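You operate a simulated robot arm through the tools that you are given. There is no shell and no other tool.

You are at the controls of a simulated robot arm. One attempt, no reset.

## Task
Find the warmer resistor block with the tester and put it in RECHECK.
Fine: measure both blocks on the bench; tester back in its place and switched off.

The check looks at the end state, three seconds after you hand in, the way a careful person would. Anything else that was tipped, shoved, dropped, spilled or broken makes it a failure.

## Robot
A 6-joint arm with a two-finger parallel gripper, fixed in place. Base frame: the origin is at the foot of the arm, x ahead of it, y to its left, z up; the work surface is at about z = 0.72. Units: m, degrees, N and s.
With the tool pointing down near the work surface it reaches from about 0.26 to 0.74 m from the base axis. Its first joint turns from -66.0 to 66.0 degrees. Payload 2.45 kg.
Tool frame: the origin (TCP) lies between the finger pads and is the grasp point; the fingertips stand 0.024 m ahead of it; z points along the fingers, y is the line along which they close. The gripper opens to 0.068 m. The fingers are 0.017 m wide and 0.01 m thick; the gripper's body (0.04 by 0.07 m) begins 0.041 m behind the TCP.
Orientation is told as [roll, pitch, yaw] about the base's x, y, z axes, in that order, counted from this pose: with the fingers straight down and closing along the base's y, the tool's x points along the base's -x, its y along +y and its z along -z.

## Interface
- The arm moves only by the tool move_arm. Its argument "rows" is a list of rows, each a list of 7 numbers: the turn, a rotation vector about the tool's x, y, z in units of 120 degrees (1.0 is 120 degrees), then the shift along the tool's x, y, z in units of 150 mm (1.0 is 150 mm), then the gripper command, from -1 (shut) to 1 (fully open), values between in proportion. In form: [[rx, ry, rz, tx, ty, tz, fingers], ...]. A call has 1 to 20 rows; each row is the pose to reach, as a shift and turn from the pose commanded when the call began, along the tool's axes at that moment. A call with a number of a shift or a turn outside -1 to 1 is refused whole. A row lasts 0.2 s, in which the tool goes at most 0.05 m and 8.6 degrees; a call with a longer step from one row to the next is refused whole, and so is a gripper value outside its range. Where a pose cannot be reached the arm comes as near as it can. A force on the tool above 40 N (or 10 N above the force at the start of the call, whichever is more), or a blocked arm, ends the call early, and 0.2 s more pass. Each finger travels about 0.108 m/s and halts on what it meets, pressing with about 22 N; the grip force reading is that of the motor and also rises with nothing between the fingers. The clock runs only during rows and for 0.2 s after the last one: add rows that repeat a pose to give the fingers time. The reply holds the time, the measured pose of the TCP, the force on the tool along the base axes, the opening and the grip force, in the units named above and with some noise, with the torque about the TCP (base axes, N m) and any sound that the robot's microphone picked up, and new pictures: "pictures" is both (left out), scene, wrist or none.
- Cameras (640 x 400 px; columns grow to the right, rows downward): "scene" is fixed at [0.1778, 0.4203, 1.4711]; the picture's right is [-0.67, -0.74, 0.00], its down [-0.46, 0.42, -0.78] and it looks along [0.58, -0.53, -0.62] (base axes); focal length 325 px, centre (320, 200). "wrist" rides on the gripper at [0.084, 0.011, -0.075] in the tool frame; the picture's right is [-0.13, 0.99, 0.00], its down [-0.60, -0.08, -0.79] and it looks along [-0.79, -0.10, 0.61] (tool axes); focal length 251 px, centre (320, 200). There is no depth. A picture from a camera that has moved, and an enlarged one, comes with that camera's place and axes in the base frame and with its lens. The place of the scene camera against the robot may be out by one fixed shift of up to 0.018 m in any direction.
- enlarge(camera, box): a new picture of the part [left, top, right, bottom] of that camera's present view, enlarged. It takes no simulated time.
- job_done(): hands the job in; it is judged then, once.

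Nothing tells you positions but the pictures and the camera data. Unless the task says otherwise, let go and move clear before handing in.

The tools are called after "Call:" as name(argument=value, ...) on one line, values as JSON. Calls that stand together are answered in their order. move_arm: Moves the arm, as the interface text tells. Its arguments: {"type":"object","properties":{"rows":{"type":"array","items":{"type":"array","items":{"type":"number"}}},"pictures":{"type":"string","enum":["both","scene","wrist","none"]}},"required":["rows"]} The other tools are called the same way: enlarge (camera, box) takes an enlarged picture of a part of a camera's view; job_done () hands the job in.

At the start:

```text
time: 0.0
position: [0.4464, 0.0009, 1.0163]
tool_rot: [0.0, 0.0, 0.0]
wrist_force: [-0.2, 0.5, 0.1]
ft_torque: [-0.01, 0.02, -0.02]
gripper_width: 0.0678
gripper_force: 0.0
```

scene: 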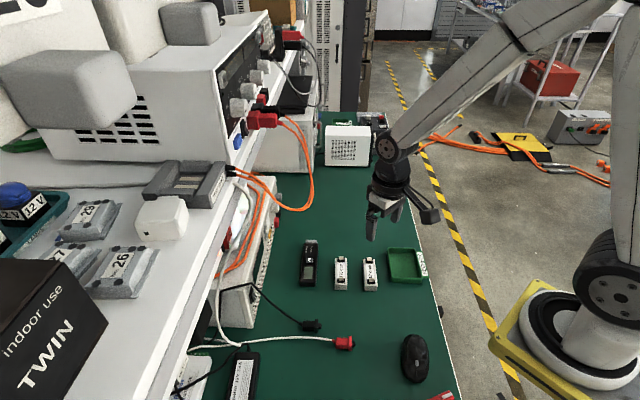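
wrist: 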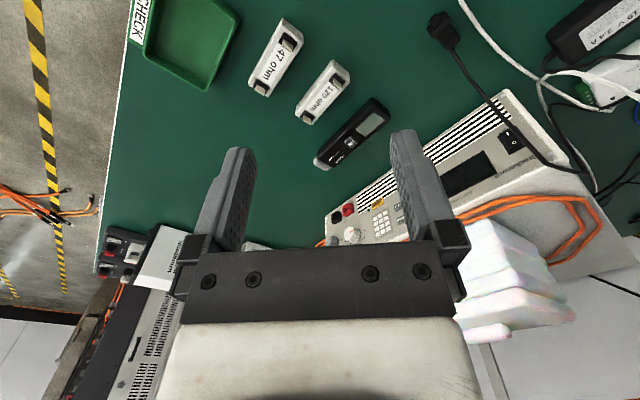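

I see a green mat with a tester (dark handheld with display), two white resistor blocks (47 ohm and 120 ohm), and a green RECHECK tray. I'll look closer first.

Call:
enlarge(camera="scene", box=[270, 220, 450, 332])

Call:
enlarge(camera="wrist", box=[220, 0, 420, 180])

Call:
enlarge(camera="wrist", box=[300, 80, 400, 180])

```text
3.56 times, centred on (360, 276) of scene
camera zoom: at [0.1778, 0.4203, 1.4711], right [-0.67, -0.74, 0.0], down [-0.46, 0.42, -0.78], along [0.58, -0.53, -0.62], focal length 1157 px, centre (178, -70)
```

zoom: 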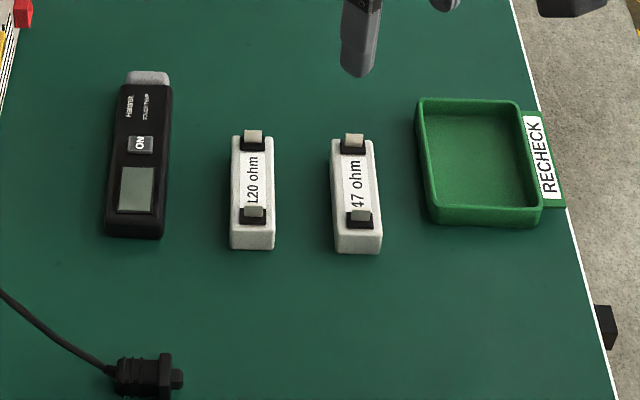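

```text
2.22 times, centred on (320, 90) of wrist
camera zoom: at [0.3624, 0.0097, 1.0918], right [0.13, 0.99, 0.0], down [0.6, -0.08, 0.79], along [0.79, -0.1, -0.61], focal length 559 px, centre (320, 444)
```

zoom: 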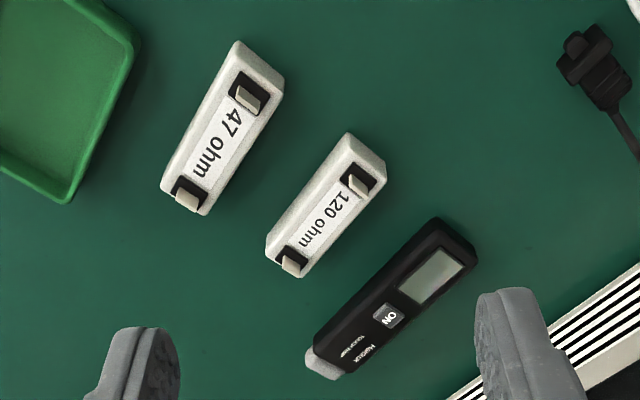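

```text
4.00 times, centred on (350, 130) of wrist
camera zoom: at [0.3624, 0.0097, 1.0918], right [0.13, 0.99, 0.0], down [0.6, -0.08, 0.79], along [0.79, -0.1, -0.61], focal length 1006 px, centre (200, 480)
```

zoom: 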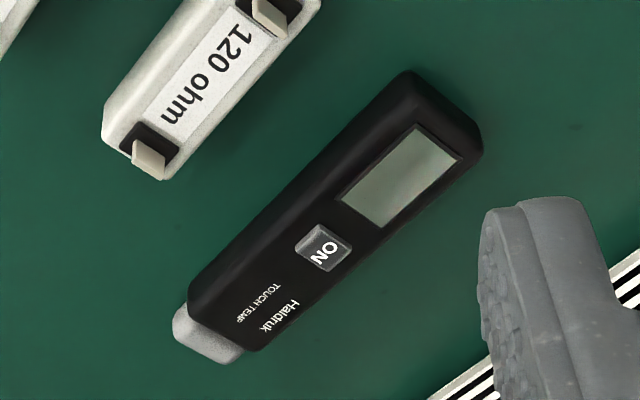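

The tester lies at roughly (0.66, 0.02), the 120 ohm block near (0.56, -0.01), the 47 ohm block near (0.51, -0.07) and the RECHECK tray near (0.475, -0.18). All of them run along about -45°. I'll turn the tool to match and move over the tester for a closer look.

Call:
move_arm(rows=[[0, 0, 0.05, -0.13, 0.03, 0.13, 1], [0, 0, 0.11, -0.28, 0.06, 0.27, 1], [0, 0, 0.17, -0.43, 0.09, 0.41, 1], [0, 0, 0.23, -0.58, 0.12, 0.55, 1], [0, 0, 0.29, -0.72, 0.15, 0.68, 1], [0, 0, 0.34, -0.85, 0.17, 0.8, 1], [0, 0, 0.375, -0.957, 0.194, 0.909, 1], [0, 0, 0.375, -0.957, 0.194, 0.909, 1]])

```text
time: 1.8
position: [0.5896, 0.0275, 0.8803]
tool_rot: [0.0, 0.0, -45.2]
wrist_force: [0.2, 0.1, 0.0]
ft_torque: [0.01, 0.02, -0.01]
gripper_width: 0.0681
gripper_force: 0.0
camera wrist: at [0.5386, 0.0948, 0.9555], right [0.79, 0.61, 0.0], down [0.37, -0.48, 0.79], along [0.48, -0.63, -0.61], focal length 251 px, centre (320, 200)
```

scene: 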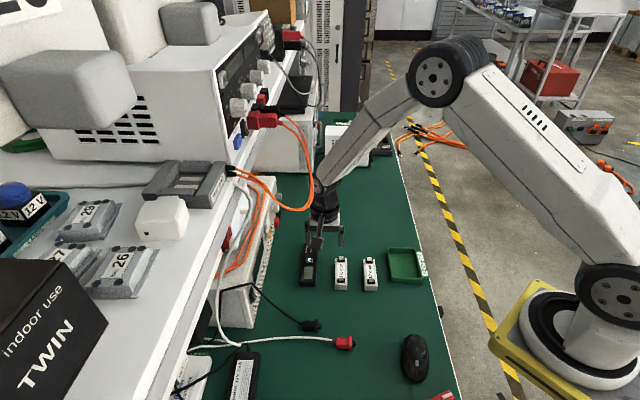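
wrist: 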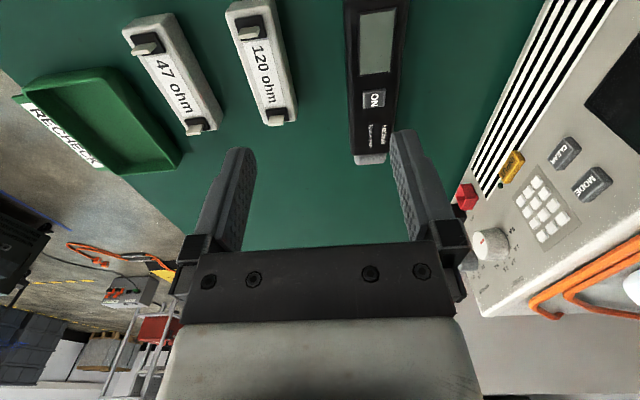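

The tool is now aligned and above the tester. I'll enlarge to pin down its edges, button and tip.

Call:
enlarge(camera="wrist", box=[310, 0, 450, 180])

Call:
enlarge(camera="wrist", box=[90, 0, 310, 180])

Call:
enlarge(camera="scene", box=[280, 220, 440, 310])

```text
2.22 times, centred on (380, 90) of wrist
camera zoom: at [0.5386, 0.0948, 0.9555], right [0.79, 0.61, 0.0], down [0.37, -0.48, 0.79], along [0.48, -0.63, -0.61], focal length 559 px, centre (187, 444)
```

zoom: 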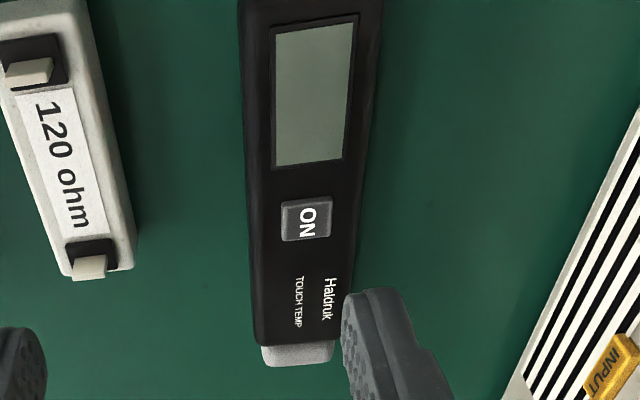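

```text
2.22 times, centred on (200, 90) of wrist
camera zoom: at [0.5386, 0.0948, 0.9555], right [0.79, 0.61, 0.0], down [0.37, -0.48, 0.79], along [0.48, -0.63, -0.61], focal length 559 px, centre (587, 444)
```

zoom: 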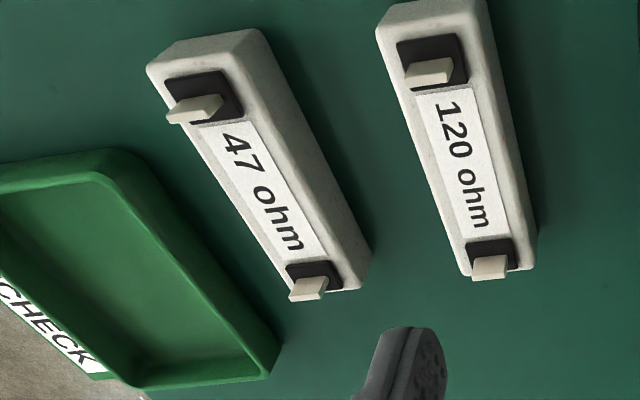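

```text
4.00 times, centred on (360, 265) of scene
camera zoom: at [0.1778, 0.4203, 1.4711], right [-0.67, -0.74, 0.0], down [-0.46, 0.42, -0.78], along [0.58, -0.53, -0.62], focal length 1301 px, centre (160, -60)
```

zoom: 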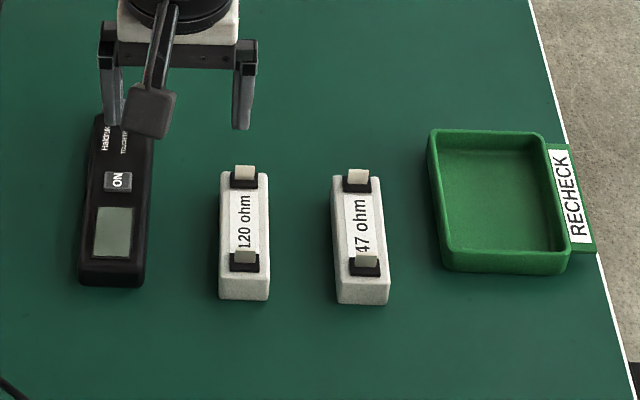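

The button sits at about (0.6525, 0.026), with its top near z = 0.744. I'll close the fingers and hover over it to check alignment before pressing.

Call:
move_arm(rows=[[0, 0, 0, -0.1, 0.1, 0.15, 0], [0, 0, 0, -0.2, 0.2, 0.3, -1], [0, 0, 0, -0.303, 0.289, 0.45, -1], [0, 0, 0, -0.303, 0.289, 0.535, -1], [0, 0, 0, -0.303, 0.289, 0.535, -1]])

```text
time: 3.0
position: [0.6519, 0.0274, 0.8016]
tool_rot: [-0.1, -0.1, -45.0]
wrist_force: [-0.8, 0.0, -0.5]
ft_torque: [0.02, 0.0, 0.0]
gripper_width: 0.0001
gripper_force: 22.1
camera wrist: at [0.6012, 0.0932, 0.875], right [0.79, 0.61, 0.0], down [0.37, -0.48, 0.79], along [0.48, -0.63, -0.61], focal length 251 px, centre (320, 200)
```

scene: 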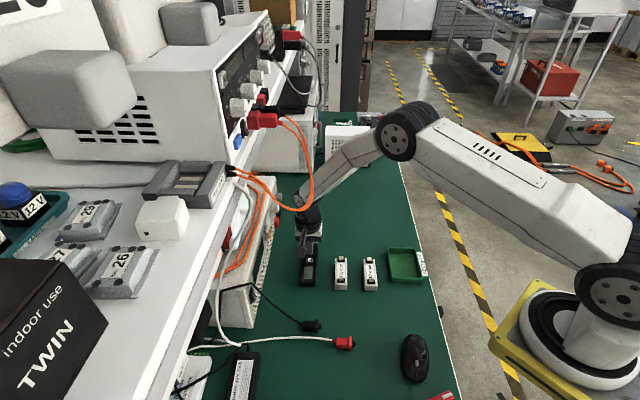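
wrist: 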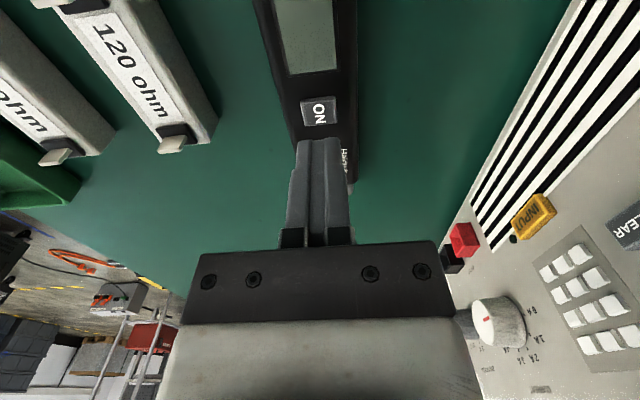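

The closed fingertips are centred over the ON button. I'll descend to just above it.

Call:
move_arm(rows=[[0, 0, 0, 0, 0, 0.08, -1], [0, 0, 0, 0, 0, 0.14, -1], [0, 0, 0, 0, 0, 0.18, -1], [0, 0, 0, 0, 0, 0.19, -1], [0, 0, 0, 0, 0, 0.19, -1]])

Call:
enlarge(camera="wrist", box=[220, 0, 420, 160])

```text
time: 4.2
position: [0.653, 0.0276, 0.7715]
tool_rot: [0.0, 0.0, -44.9]
wrist_force: [0.2, 0.1, 0.6]
ft_torque: [0.0, 0.0, 0.02]
gripper_width: 0.0001
gripper_force: 21.9
camera wrist: at [0.6011, 0.0937, 0.8468], right [0.79, 0.61, 0.0], down [0.37, -0.48, 0.79], along [0.48, -0.63, -0.61], focal length 251 px, centre (320, 200)
```

scene: 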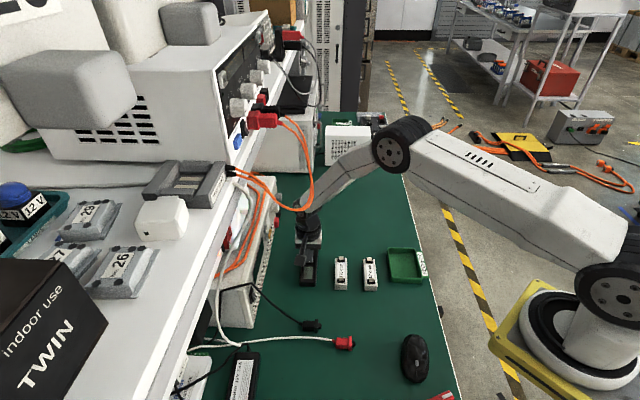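
wrist: 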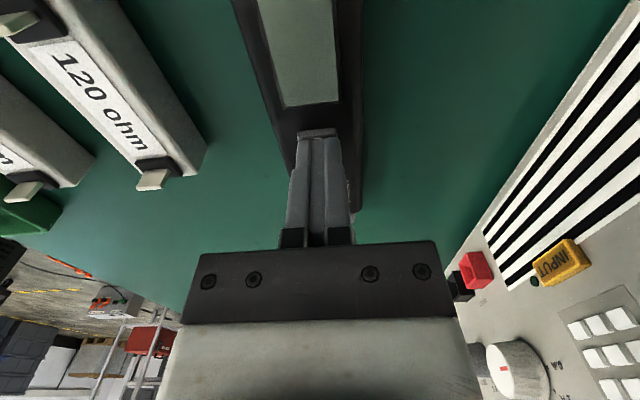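

```text
2.50 times, centred on (320, 80) of wrist
camera zoom: at [0.6011, 0.0937, 0.8468], right [0.79, 0.61, 0.0], down [0.37, -0.48, 0.79], along [0.48, -0.63, -0.61], focal length 629 px, centre (320, 500)
```

zoom: 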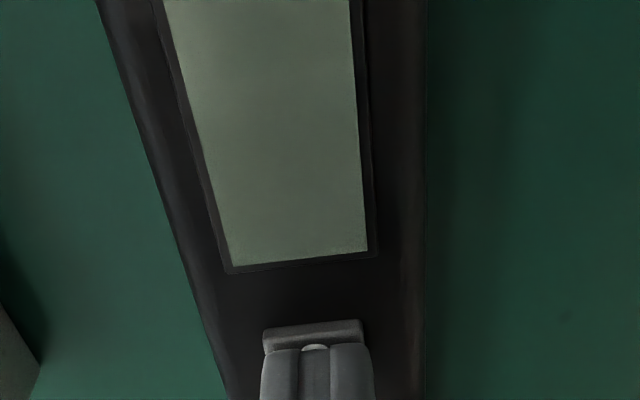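

The fingertips are a few mm over the button. I'll press down in 1 mm steps and watch the force and display.

Call:
move_arm(rows=[[0, 0, 0, 0, 0, 0.007, -1], [0, 0, 0, 0, 0, 0.013, -1], [0, 0, 0, 0, 0, 0.02, -1], [0, 0, 0, 0, 0, 0.02, -1]], pictures="wrist")

```text
time: 5.2
position: [0.6528, 0.0271, 0.7681]
tool_rot: [0.0, 0.0, -45.0]
wrist_force: [-2.4, 0.1, 5.9]
ft_torque: [0.0, 0.05, 0.04]
gripper_width: 0.0
gripper_force: 21.3
heard: click
camera wrist: at [0.6011, 0.0937, 0.844], right [0.79, 0.61, 0.0], down [0.37, -0.48, 0.79], along [0.48, -0.63, -0.61], focal length 251 px, centre (320, 200)
```

wrist: 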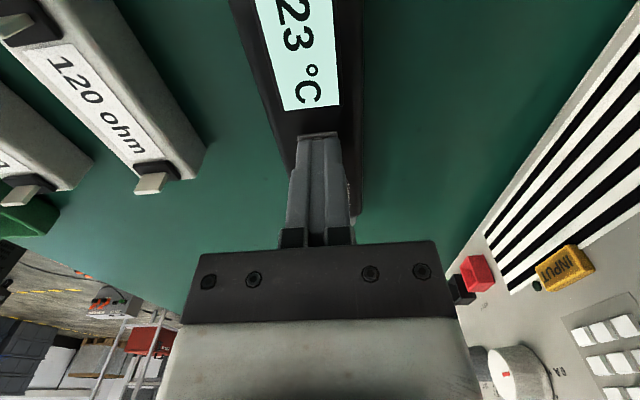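

The button clicked and the display now reads 23 °C. I'll lift straight off, open the fingers and check that they straddle the tester before grasping.

Call:
move_arm(rows=[[0, 0, 0, 0, 0, -0.07, -1], [0, 0, 0, 0, 0, -0.15, -1], [0, 0, 0, 0, 0, -0.2, 0.5], [0, 0, 0, 0, 0, -0.2, 1], [0, 0, 0, 0, 0, -0.2, 1], [0, 0, 0, 0, 0, -0.2, 1]])

Call:
enlarge(camera="wrist", box=[200, 0, 460, 180])

Call:
enlarge(camera="scene", box=[270, 200, 430, 300])

```text
time: 6.6
position: [0.6514, 0.0262, 0.7994]
tool_rot: [0.0, 0.0, -45.0]
wrist_force: [0.1, -0.4, -0.4]
ft_torque: [-0.02, 0.03, 0.0]
gripper_width: 0.0681
gripper_force: 0.0
camera wrist: at [0.6012, 0.0934, 0.8742], right [0.79, 0.61, 0.0], down [0.37, -0.48, 0.79], along [0.48, -0.63, -0.61], focal length 251 px, centre (320, 200)
```

scene: 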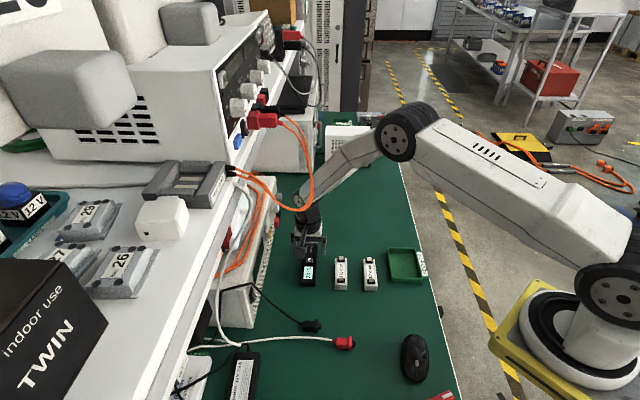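
wrist: 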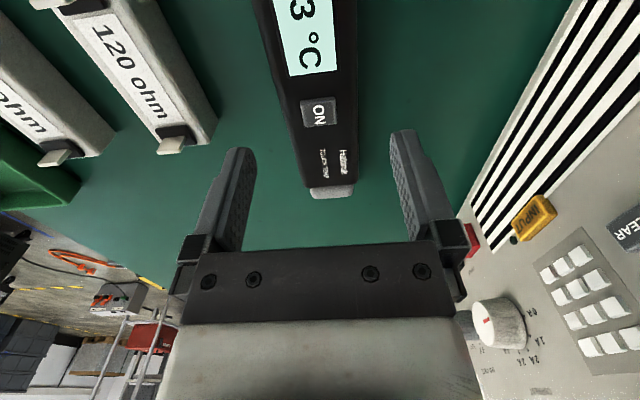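

```text
2.22 times, centred on (330, 90) of wrist
camera zoom: at [0.6012, 0.0934, 0.8742], right [0.79, 0.61, 0.0], down [0.37, -0.48, 0.79], along [0.48, -0.63, -0.61], focal length 559 px, centre (298, 444)
```

zoom: 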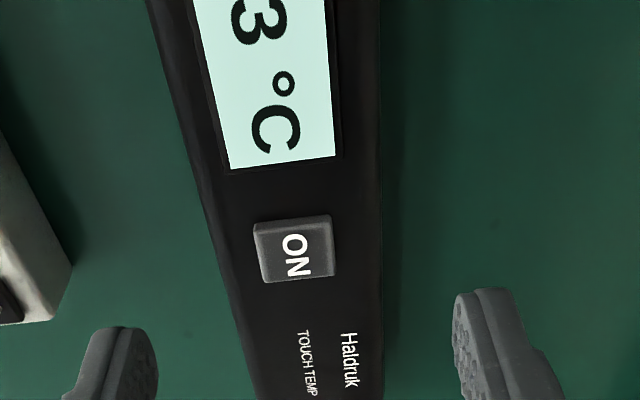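

```text
4.00 times, centred on (350, 250) of scene
camera zoom: at [0.1778, 0.4203, 1.4711], right [-0.67, -0.74, 0.0], down [-0.46, 0.42, -0.78], along [0.58, -0.53, -0.62], focal length 1301 px, centre (200, 0)
```

zoom: 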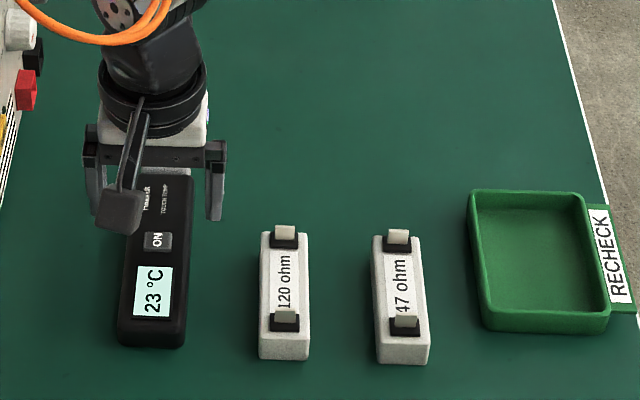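

The tester is centred between the open fingers, parallel to within half a degree, and about 44 mm wide. I'll descend to grasp height and close.

Call:
move_arm(rows=[[0, 0, 0, 0, 0, 0.12, 1], [0, 0, 0, 0, 0, 0.22, 1], [0, 0, 0, 0, 0, 0.3, 1], [0, 0, 0, 0, 0, 0.335, 1], [0, 0, 0, 0, 0, 0.347, 1], [0, 0, 0, 0, 0, 0.347, 1]], pictures="wrist")

```text
time: 8.0
position: [0.6524, 0.0259, 0.7466]
tool_rot: [0.0, 0.0, -45.1]
wrist_force: [0.5, -0.8, 0.8]
ft_torque: [-0.03, 0.01, 0.02]
gripper_width: 0.0679
gripper_force: 0.0
camera wrist: at [0.6007, 0.0934, 0.8215], right [0.79, 0.61, 0.0], down [0.37, -0.48, 0.79], along [0.48, -0.63, -0.61], focal length 251 px, centre (320, 200)
```

wrist: 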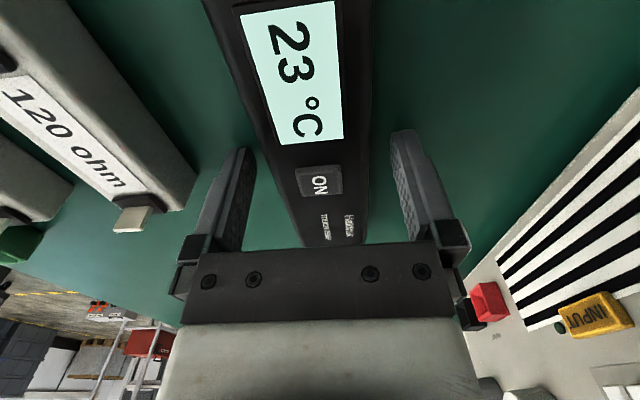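

The fingers straddle the tester without contact. I'll close and lift a little.

Call:
move_arm(rows=[[0, 0, 0, 0, 0, 0, -1], [0, 0, 0, 0, 0, 0, -1], [0, 0, 0, 0, 0, 0, -1], [0, 0, 0, 0, 0, -0.04, -1], [0, 0, 0, 0, 0, -0.1, -1], [0, 0, 0, 0, 0, -0.2, -1], [0, 0, 0, 0, 0, -0.3, -1], [0, 0, 0, 0, 0, -0.4, -1], [0, 0, 0, 0, 0, -0.4, -1]])

Call:
enlarge(camera="scene", box=[270, 190, 430, 300])

```text
time: 10.0
position: [0.651, 0.0274, 0.808]
tool_rot: [-0.1, 0.0, -44.9]
wrist_force: [-0.1, 0.4, -1.7]
ft_torque: [0.02, 0.01, 0.03]
gripper_width: 0.0459
gripper_force: 21.6
camera wrist: at [0.6007, 0.0939, 0.882], right [0.79, 0.61, 0.0], down [0.37, -0.48, 0.79], along [0.48, -0.63, -0.61], focal length 251 px, centre (320, 200)
```

scene: 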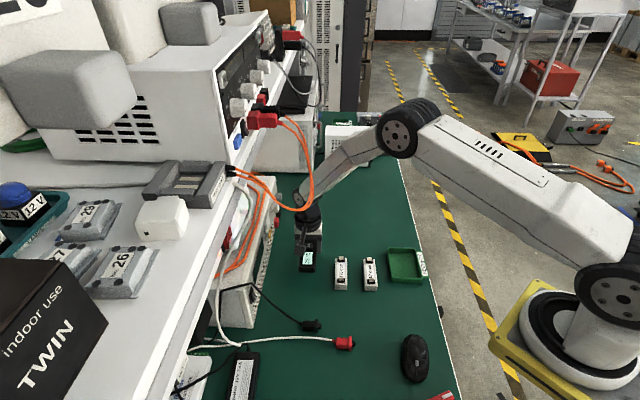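
wrist: 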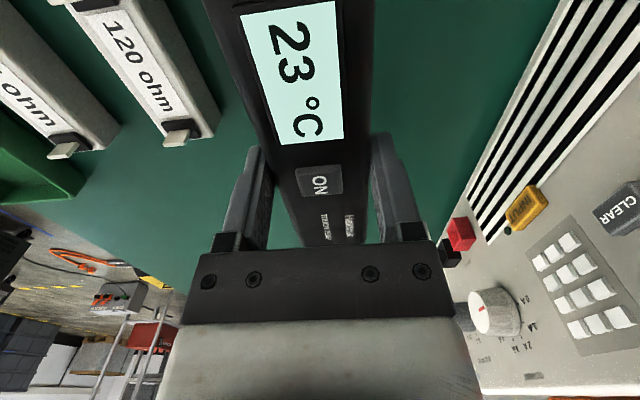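

```text
3.64 times, centred on (350, 245) of scene
camera zoom: at [0.1778, 0.4203, 1.4711], right [-0.67, -0.74, 0.0], down [-0.46, 0.42, -0.78], along [0.58, -0.53, -0.62], focal length 1183 px, centre (211, 36)
```

zoom: 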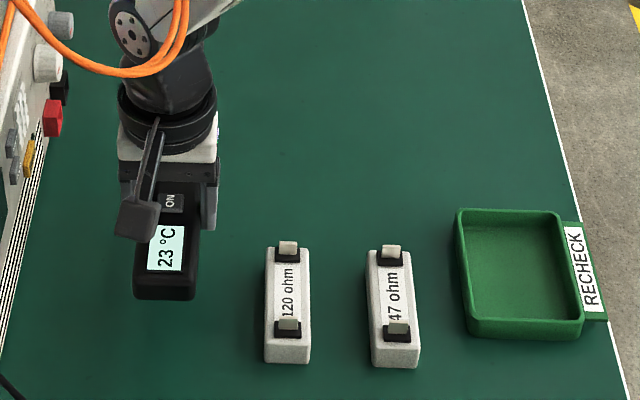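

I'm holding the tester 6 cm up and it still reads 23 °C. The 120 ohm label centre is at about (0.564, -0.014, 0.745). I'll move over it with the tester tilted 45° tip-down, hovering about 4 cm above.

Call:
move_arm(rows=[[0, 0, 0, 0, 0, -0.2, -1], [0, 0.03, 0, 0.05, -0.05, -0.38, -1], [0, 0.09, 0, 0.17, -0.17, -0.38, -1], [0, 0.15, 0, 0.29, -0.3, -0.38, -1], [0, 0.21, 0, 0.4, -0.42, -0.38, -1], [0, 0.27, 0, 0.5, -0.52, -0.38, -1], [0, 0.33, 0, 0.56, -0.59, -0.38, -1], [0, 0.375, 0, 0.579, -0.604, -0.38, -1], [0, 0.375, 0, 0.579, -0.604, -0.38, -1]])

Call:
enlarge(camera="scene", box=[270, 190, 430, 300])

```text
time: 12.0
position: [0.5268, 0.0231, 0.8643]
tool_rot: [0.0, 45.1, -44.9]
wrist_force: [0.2, 0.8, -1.2]
ft_torque: [-0.03, 0.01, 0.01]
gripper_width: 0.0455
gripper_force: 22.3
camera wrist: at [0.5307, 0.0355, 0.9767], right [0.77, 0.64, -0.09], down [0.64, -0.75, 0.13], along [0.02, -0.16, -0.99], focal length 251 px, centre (320, 200)
```

scene: 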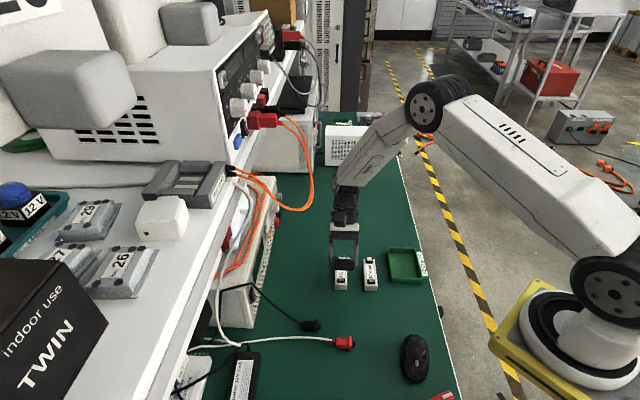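
wrist: 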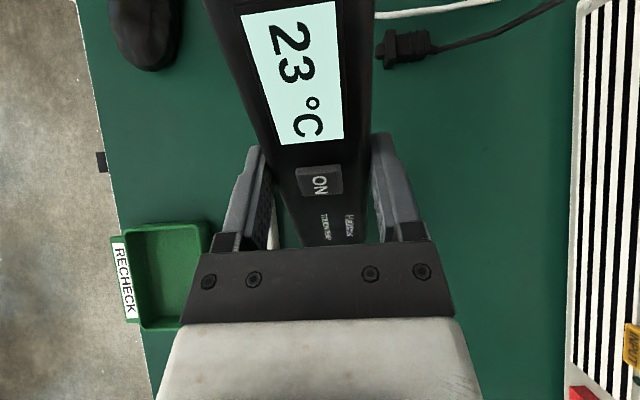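

```text
3.64 times, centred on (350, 245) of scene
camera zoom: at [0.1778, 0.4203, 1.4711], right [-0.67, -0.74, 0.0], down [-0.46, 0.42, -0.78], along [0.58, -0.53, -0.62], focal length 1183 px, centre (211, 36)
```

zoom: 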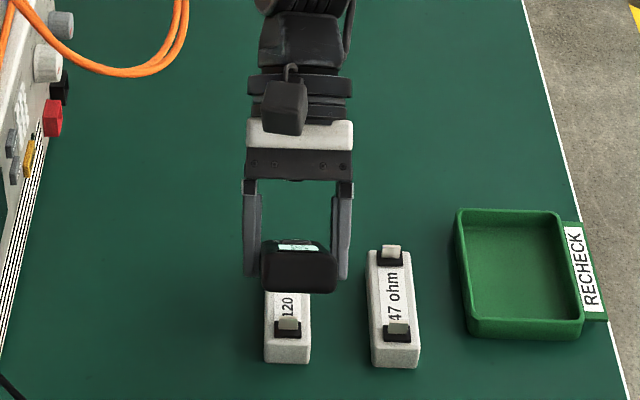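

The tilt came out as commanded and the tester lines up over the 120 ohm block. I'll lower it straight down, stopping short of the expected contact.

Call:
move_arm(rows=[[0, 0, 0, -0.06, 0, 0.06, -1], [0, 0, 0, -0.11, 0, 0.11, -1], [0, 0, 0, -0.135, 0, 0.135, -1], [0, 0, 0, -0.142, 0, 0.142, -1], [0, 0, 0, -0.142, 0, 0.142, -1]])

Call:
enlarge(camera="scene", box=[290, 200, 410, 300])

```text
time: 13.2
position: [0.527, 0.0253, 0.8334]
tool_rot: [0.0, 45.0, -45.0]
wrist_force: [-0.5, 0.4, -1.2]
ft_torque: [-0.04, -0.05, -0.03]
gripper_width: 0.0457
gripper_force: 22.1
camera wrist: at [0.5309, 0.0359, 0.9462], right [0.77, 0.64, -0.09], down [0.64, -0.75, 0.13], along [0.02, -0.16, -0.99], focal length 251 px, centre (320, 200)
```

scene: 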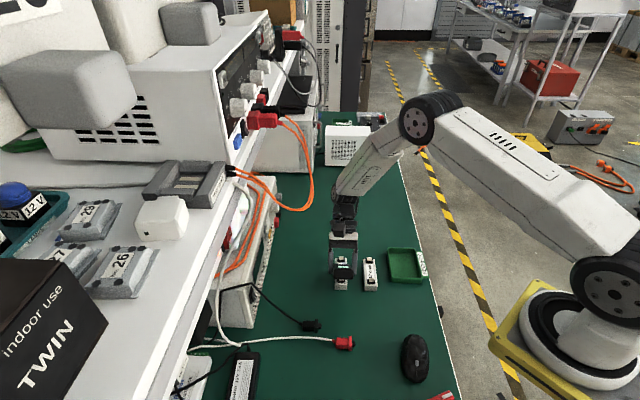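
wrist: 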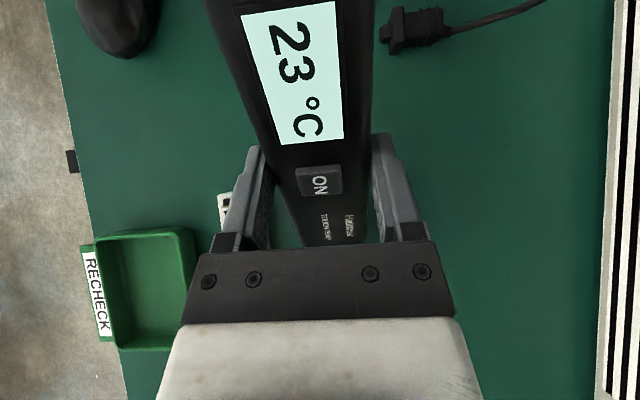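

```text
4.00 times, centred on (350, 250) of scene
camera zoom: at [0.1778, 0.4203, 1.4711], right [-0.67, -0.74, 0.0], down [-0.46, 0.42, -0.78], along [0.58, -0.53, -0.62], focal length 1301 px, centre (200, 0)
```

zoom: 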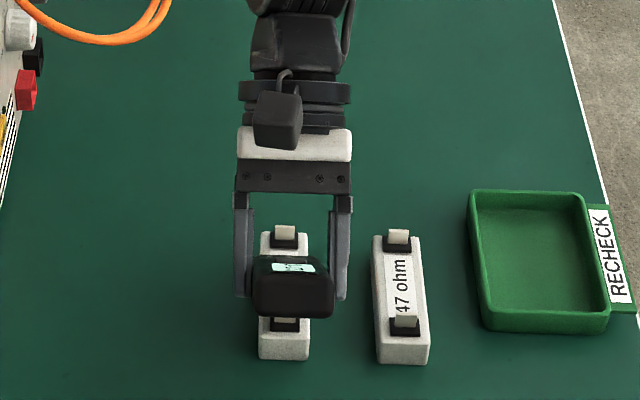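

The tip should be about 1 cm above the label. I'll go down in small steps and watch the force and reading.

Call:
move_arm(rows=[[0, 0, 0, -0.0047, 0, 0.0047, -1], [0, 0, 0, -0.0094, 0, 0.0094, -1], [0, 0, 0, -0.0141, 0, 0.0141, -1], [0, 0, 0, -0.0189, 0, 0.0189, -1], [0, 0, 0, -0.0189, 0, 0.0189, -1]], pictures="wrist")

```text
time: 14.4
position: [0.5263, 0.0238, 0.8288]
tool_rot: [0.0, 45.0, -45.0]
wrist_force: [-0.6, 0.7, -0.6]
ft_torque: [-0.05, -0.01, 0.01]
gripper_width: 0.0455
gripper_force: 22.0
camera wrist: at [0.5307, 0.0359, 0.942], right [0.77, 0.64, -0.09], down [0.64, -0.75, 0.13], along [0.02, -0.16, -0.99], focal length 251 px, centre (320, 200)
```

wrist: 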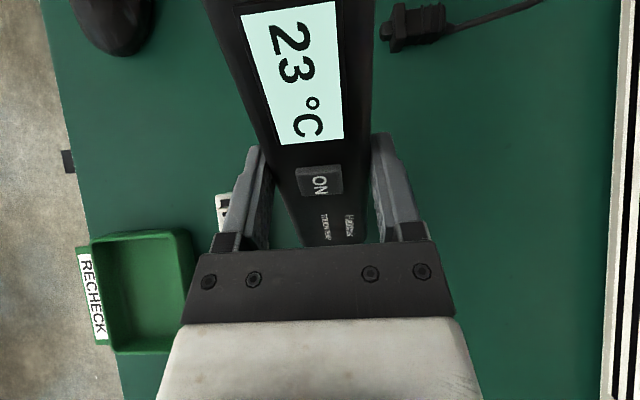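

Call:
move_arm(rows=[[0, 0, 0, -0.0047, 0, 0.0047, -1], [0, 0, 0, -0.0094, 0, 0.0094, -1], [0, 0, 0, -0.0141, 0, 0.0141, -1], [0, 0, 0, -0.0141, 0, 0.0141, -1], [0, 0, 0, -0.0141, 0, 0.0141, -1]], pictures="wrist")

```text
time: 15.6
position: [0.5269, 0.0246, 0.8274]
tool_rot: [0.1, 45.0, -44.8]
wrist_force: [-2.7, 3.0, 12.4]
ft_torque: [-0.32, -0.22, -0.04]
gripper_width: 0.0457
gripper_force: 22.1
camera wrist: at [0.5307, 0.0361, 0.9394], right [0.77, 0.64, -0.09], down [0.64, -0.75, 0.13], along [0.02, -0.16, -0.99], focal length 251 px, centre (320, 200)
```

wrist: 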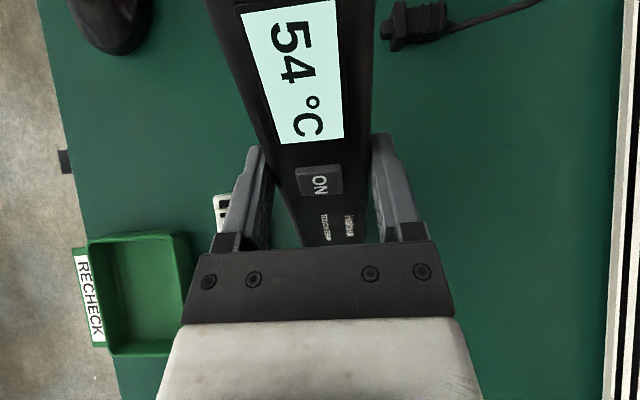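

Contact made: the 120 ohm block reads 54 °C with about 12 N on the tip. I'll ease off 1 mm and hold to see whether the reading has settled.

Call:
move_arm(rows=[[0, 0, 0, 0.0047, 0, -0.0047, -1], [0, 0, 0, 0.0047, 0, -0.0047, -1], [0, 0, 0, 0.0047, 0, -0.0047, -1], [0, 0, 0, 0.0047, 0, -0.0047, -1], [0, 0, 0, 0.0047, 0, -0.0047, -1], [0, 0, 0, 0.0047, 0, -0.0047, -1], [0, 0, 0, 0.0047, 0, -0.0047, -1], [0, 0, 0, 0.0047, 0, -0.0047, -1], [0, 0, 0, 0.0047, 0, -0.0047, -1], [0, 0, 0, 0.0047, 0, -0.0047, -1]])

Call:
enlarge(camera="scene", box=[290, 200, 410, 300])

```text
time: 17.8
position: [0.5261, 0.0248, 0.8287]
tool_rot: [0.0, 45.1, -45.0]
wrist_force: [-0.2, -0.1, -1.3]
ft_torque: [0.02, -0.01, -0.02]
gripper_width: 0.0456
gripper_force: 22.0
camera wrist: at [0.5305, 0.0359, 0.9401], right [0.77, 0.64, -0.09], down [0.64, -0.75, 0.13], along [0.02, -0.16, -0.99], focal length 251 px, centre (320, 200)
```

scene: 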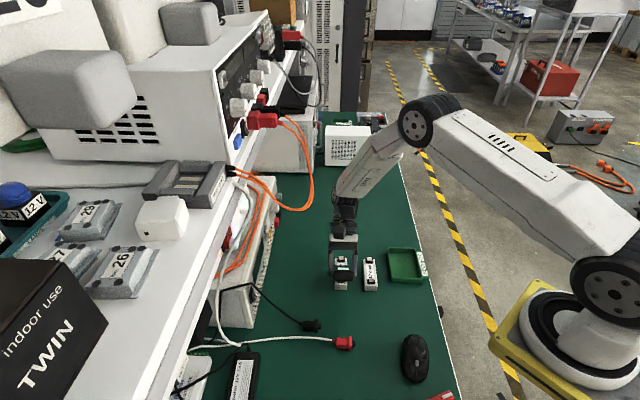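
wrist: 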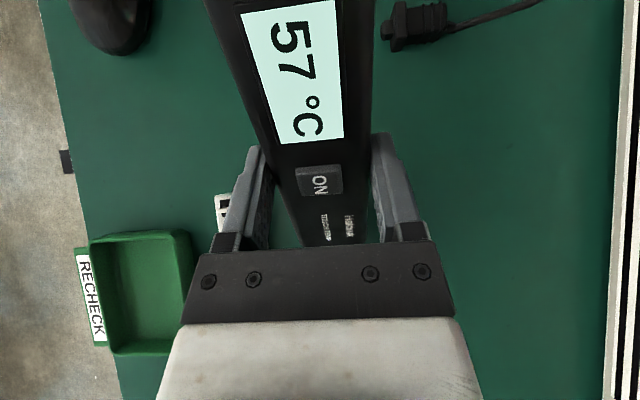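

```text
4.00 times, centred on (350, 250) of scene
camera zoom: at [0.1778, 0.4203, 1.4711], right [-0.67, -0.74, 0.0], down [-0.46, 0.42, -0.78], along [0.58, -0.53, -0.62], focal length 1301 px, centre (200, 0)
```

zoom: 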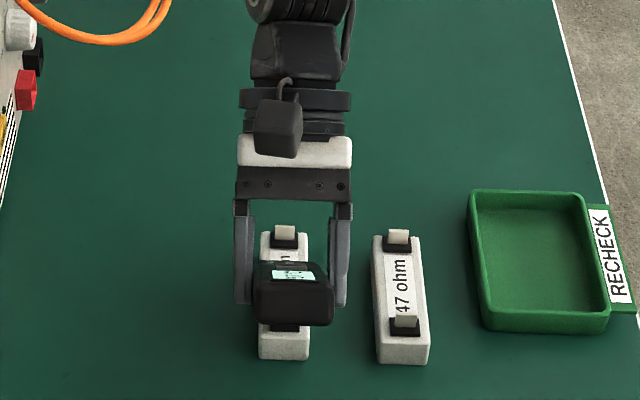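

The reading rose to 57 °C but the contact force is gone. I'll re-establish light contact and hold until it's steady.

Call:
move_arm(rows=[[0, 0, 0, -0.002, 0, 0.002, -1], [0, 0, 0, -0.002, 0, 0.002, -1], [0, 0, 0, -0.002, 0, 0.002, -1], [0, 0, 0, -0.002, 0, 0.002, -1], [0, 0, 0, -0.002, 0, 0.002, -1], [0, 0, 0, -0.002, 0, 0.002, -1], [0, 0, 0, -0.002, 0, 0.002, -1], [0, 0, 0, -0.002, 0, 0.002, -1], [0, 0, 0, -0.002, 0, 0.002, -1], [0, 0, 0, -0.002, 0, 0.002, -1]], pictures="wrist")

```text
time: 20.0
position: [0.526, 0.0247, 0.8264]
tool_rot: [0.0, 45.0, -45.0]
wrist_force: [0.1, 0.0, -1.0]
ft_torque: [-0.01, 0.01, 0.0]
gripper_width: 0.0455
gripper_force: 21.8
camera wrist: at [0.5303, 0.036, 0.9399], right [0.77, 0.64, -0.09], down [0.64, -0.75, 0.13], along [0.02, -0.16, -0.99], focal length 251 px, centre (320, 200)
```

wrist: 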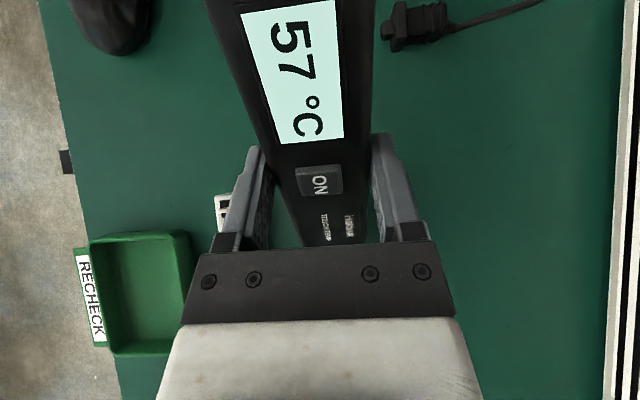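

It holds at 57 °C. To be sure that's the settled value, I'll press down a little more for definite contact and hold 2 s.

Call:
move_arm(rows=[[0, 0, 0, -0.0024, 0, 0.0024, -1], [0, 0, 0, -0.0024, 0, 0.0024, -1], [0, 0, 0, -0.0024, 0, 0.0024, -1], [0, 0, 0, -0.0024, 0, 0.0024, -1], [0, 0, 0, -0.0024, 0, 0.0024, -1], [0, 0, 0, -0.0024, 0, 0.0024, -1], [0, 0, 0, -0.0024, 0, 0.0024, -1], [0, 0, 0, -0.0024, 0, 0.0024, -1], [0, 0, 0, -0.0024, 0, 0.0024, -1], [0, 0, 0, -0.0024, 0, 0.0024, -1]], pictures="wrist")

```text
time: 22.2
position: [0.5263, 0.0245, 0.8281]
tool_rot: [0.0, 44.9, -45.0]
wrist_force: [-0.3, 0.4, 6.6]
ft_torque: [-0.2, -0.22, 0.01]
gripper_width: 0.0457
gripper_force: 22.3
camera wrist: at [0.5305, 0.0359, 0.9394], right [0.77, 0.64, -0.09], down [0.64, -0.75, 0.13], along [0.02, -0.16, -0.99], focal length 251 px, centre (320, 200)
```

wrist: 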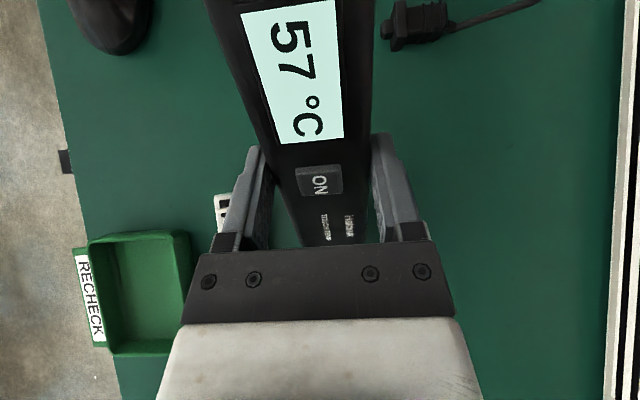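

The 120 ohm block settles at 57 °C. I'll lift off and go across to the 47 ohm block.

Call:
move_arm(rows=[[0, 0, 0, 0.06, 0, -0.06, -1], [0, 0, 0, 0.165, 0, -0.165, -1], [0, 0, 0, 0.165, -0.15, -0.165, -1], [0, 0, 0, 0.165, -0.3, -0.165, -1], [0, 0, 0, 0.165, -0.45, -0.165, -1], [0, 0, 0, 0.165, -0.535, -0.165, -1], [0, 0, 0, 0.165, -0.535, -0.165, -1]])

Call:
enlarge(camera="scene", box=[290, 200, 410, 300])

```text
time: 23.8
position: [0.4695, -0.0327, 0.8608]
tool_rot: [0.1, 45.0, -45.0]
wrist_force: [-0.3, 0.2, -2.6]
ft_torque: [0.0, -0.01, -0.01]
gripper_width: 0.0458
gripper_force: 21.7
camera wrist: at [0.4737, -0.0207, 0.9745], right [0.77, 0.64, -0.09], down [0.64, -0.75, 0.13], along [0.02, -0.16, -0.99], focal length 251 px, centre (320, 200)
```

scene: 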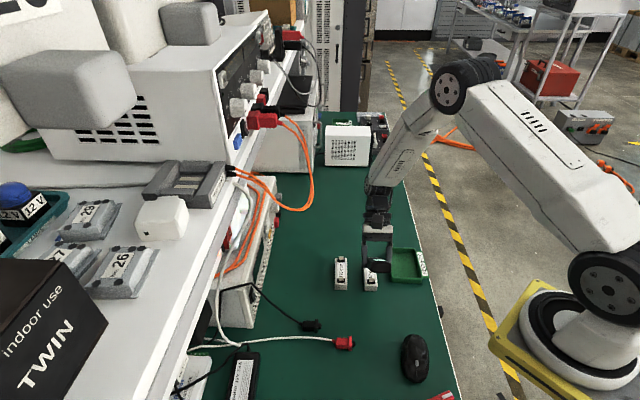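
wrist: 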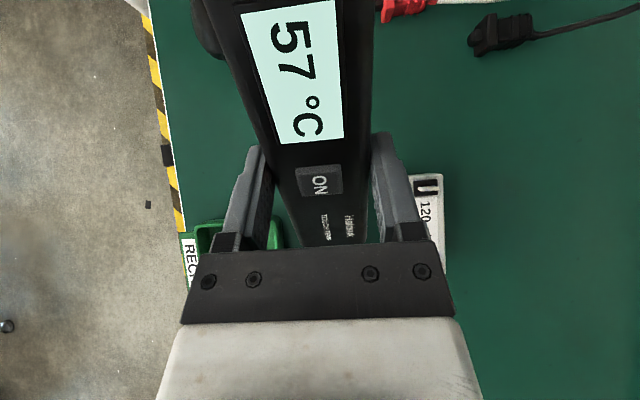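

```text
4.00 times, centred on (350, 250) of scene
camera zoom: at [0.1778, 0.4202, 1.4711], right [-0.67, -0.74, 0.0], down [-0.46, 0.42, -0.78], along [0.58, -0.53, -0.62], focal length 1301 px, centre (200, 0)
```

zoom: 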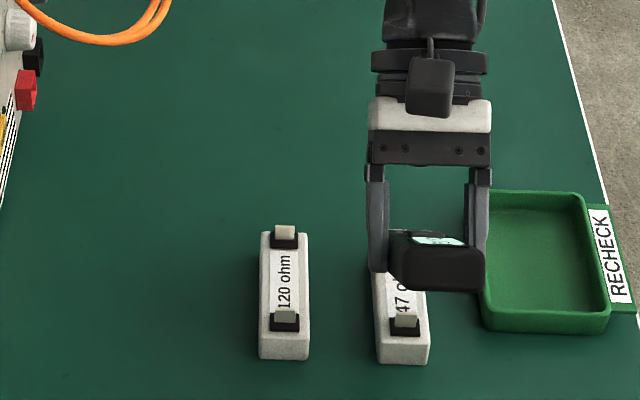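

The display holds the last reading (57) in the air. The tester is now over the 47 ohm block, so I'll lower it to just above contact.

Call:
move_arm(rows=[[0, 0, 0, -0.06, 0, 0.06, -1], [0, 0, 0, -0.11, 0, 0.11, -1], [0, 0, 0, -0.138, 0, 0.138, -1], [0, 0, 0, -0.145, 0, 0.145, -1], [0, 0, 0, -0.15, 0, 0.15, -1], [0, 0, 0, -0.15, 0, 0.15, -1]], pictures="wrist")

```text
time: 25.2
position: [0.47, -0.0333, 0.8288]
tool_rot: [0.0, 45.1, -45.0]
wrist_force: [0.7, 0.0, -1.1]
ft_torque: [-0.01, -0.02, -0.03]
gripper_width: 0.0455
gripper_force: 22.3
camera wrist: at [0.4738, -0.0208, 0.9425], right [0.77, 0.64, -0.09], down [0.64, -0.75, 0.13], along [0.02, -0.16, -0.99], focal length 251 px, centre (320, 200)
```

wrist: 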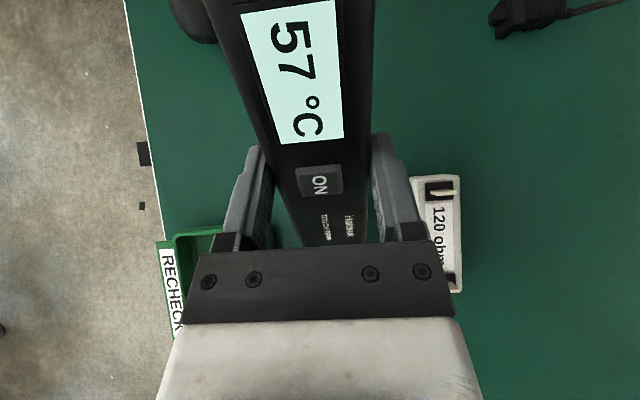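

No contact yet. I'll take fine 0.5 mm steps down.

Call:
move_arm(rows=[[0, 0, 0, -0.0047, 0, 0.0047, -1], [0, 0, 0, -0.0085, 0, 0.0085, -1], [0, 0, 0, -0.0105, 0, 0.0105, -1], [0, 0, 0, -0.0125, 0, 0.0125, -1], [0, 0, 0, -0.0125, 0, 0.0125, -1], [0, 0, 0, -0.0125, 0, 0.0125, -1]], pictures="wrist")

```text
time: 26.6
position: [0.4702, -0.0329, 0.8276]
tool_rot: [0.1, 45.0, -45.0]
wrist_force: [-0.4, 0.3, -2.4]
ft_torque: [0.0, -0.02, 0.01]
gripper_width: 0.0456
gripper_force: 22.4
camera wrist: at [0.4738, -0.0206, 0.9397], right [0.77, 0.64, -0.09], down [0.64, -0.75, 0.13], along [0.02, -0.16, -0.99], focal length 251 px, centre (320, 200)
```

wrist: 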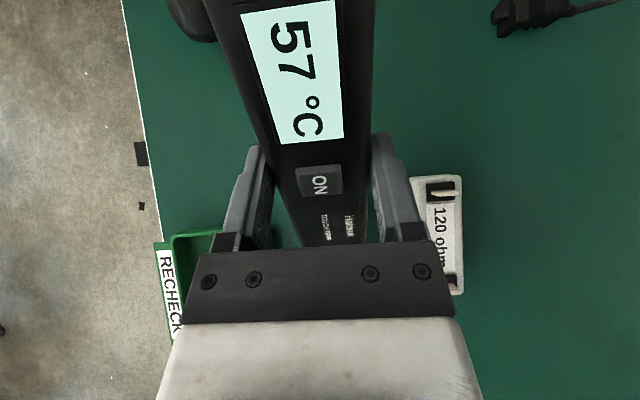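

Call:
move_arm(rows=[[0, 0, 0, -0.0015, 0, 0.0015, -1], [0, 0, 0, -0.003, 0, 0.003, -1], [0, 0, 0, -0.0045, 0, 0.0045, -1], [0, 0, 0, -0.0045, 0, 0.0045, -1], [0, 0, 0, -0.0045, 0, 0.0045, -1]], pictures="wrist")

```text
time: 27.8
position: [0.4697, -0.0327, 0.8266]
tool_rot: [0.0, 45.0, -45.0]
wrist_force: [-2.2, 1.7, 11.9]
ft_torque: [-0.26, -0.27, -0.02]
gripper_width: 0.0459
gripper_force: 21.9
camera wrist: at [0.4739, -0.0207, 0.9391], right [0.77, 0.64, -0.09], down [0.64, -0.75, 0.13], along [0.02, -0.16, -0.99], focal length 251 px, centre (320, 200)
```

wrist: 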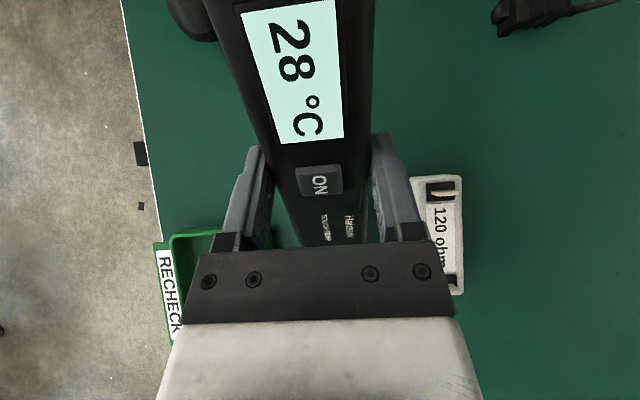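

The 47 ohm block gives contact, and the reading dropped to 28 °C. I'll ease the force slightly and hold until it settles.

Call:
move_arm(rows=[[0, 0, 0, 0.0012, 0, -0.0012, -1], [0, 0, 0, 0.0012, 0, -0.0012, -1], [0, 0, 0, 0.0012, 0, -0.0012, -1], [0, 0, 0, 0.0012, 0, -0.0012, -1], [0, 0, 0, 0.0012, 0, -0.0012, -1], [0, 0, 0, 0.0012, 0, -0.0012, -1], [0, 0, 0, 0.0012, 0, -0.0012, -1], [0, 0, 0, 0.0012, 0, -0.0012, -1], [0, 0, 0, 0.0012, 0, -0.0012, -1], [0, 0, 0, 0.0012, 0, -0.0012, -1], [0, 0, 0, 0.0012, 0, -0.0012, -1], [0, 0, 0, 0.0012, 0, -0.0012, -1]])

Call:
enlarge(camera="wrist", box=[180, 0, 480, 250])

```text
time: 30.4
position: [0.4708, -0.0319, 0.8275]
tool_rot: [-0.1, 44.9, -44.9]
wrist_force: [0.1, -1.3, 0.0]
ft_torque: [-0.13, -0.1, -0.03]
gripper_width: 0.0455
gripper_force: 22.3
camera wrist: at [0.4741, -0.0208, 0.9391], right [0.77, 0.64, -0.09], down [0.64, -0.75, 0.13], along [0.02, -0.16, -0.99], focal length 251 px, centre (320, 200)
```

scene: 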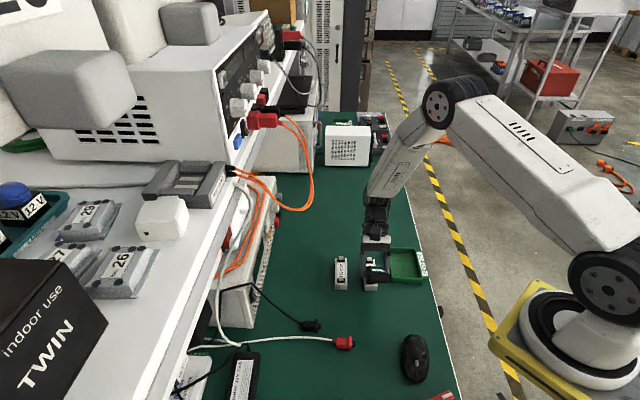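
wrist: 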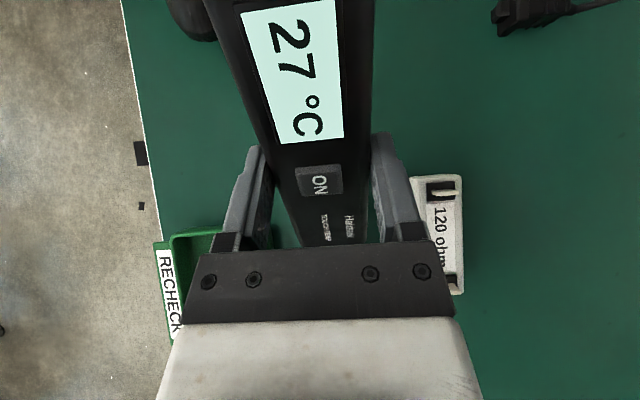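

```text
1.60 times, centred on (330, 125) of wrist
camera zoom: at [0.4741, -0.0208, 0.9391], right [0.77, 0.64, -0.09], down [0.64, -0.75, 0.13], along [0.02, -0.16, -0.99], focal length 402 px, centre (304, 320)
```

zoom: 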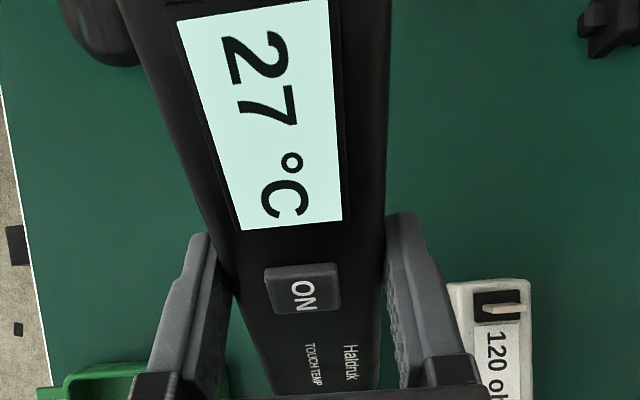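

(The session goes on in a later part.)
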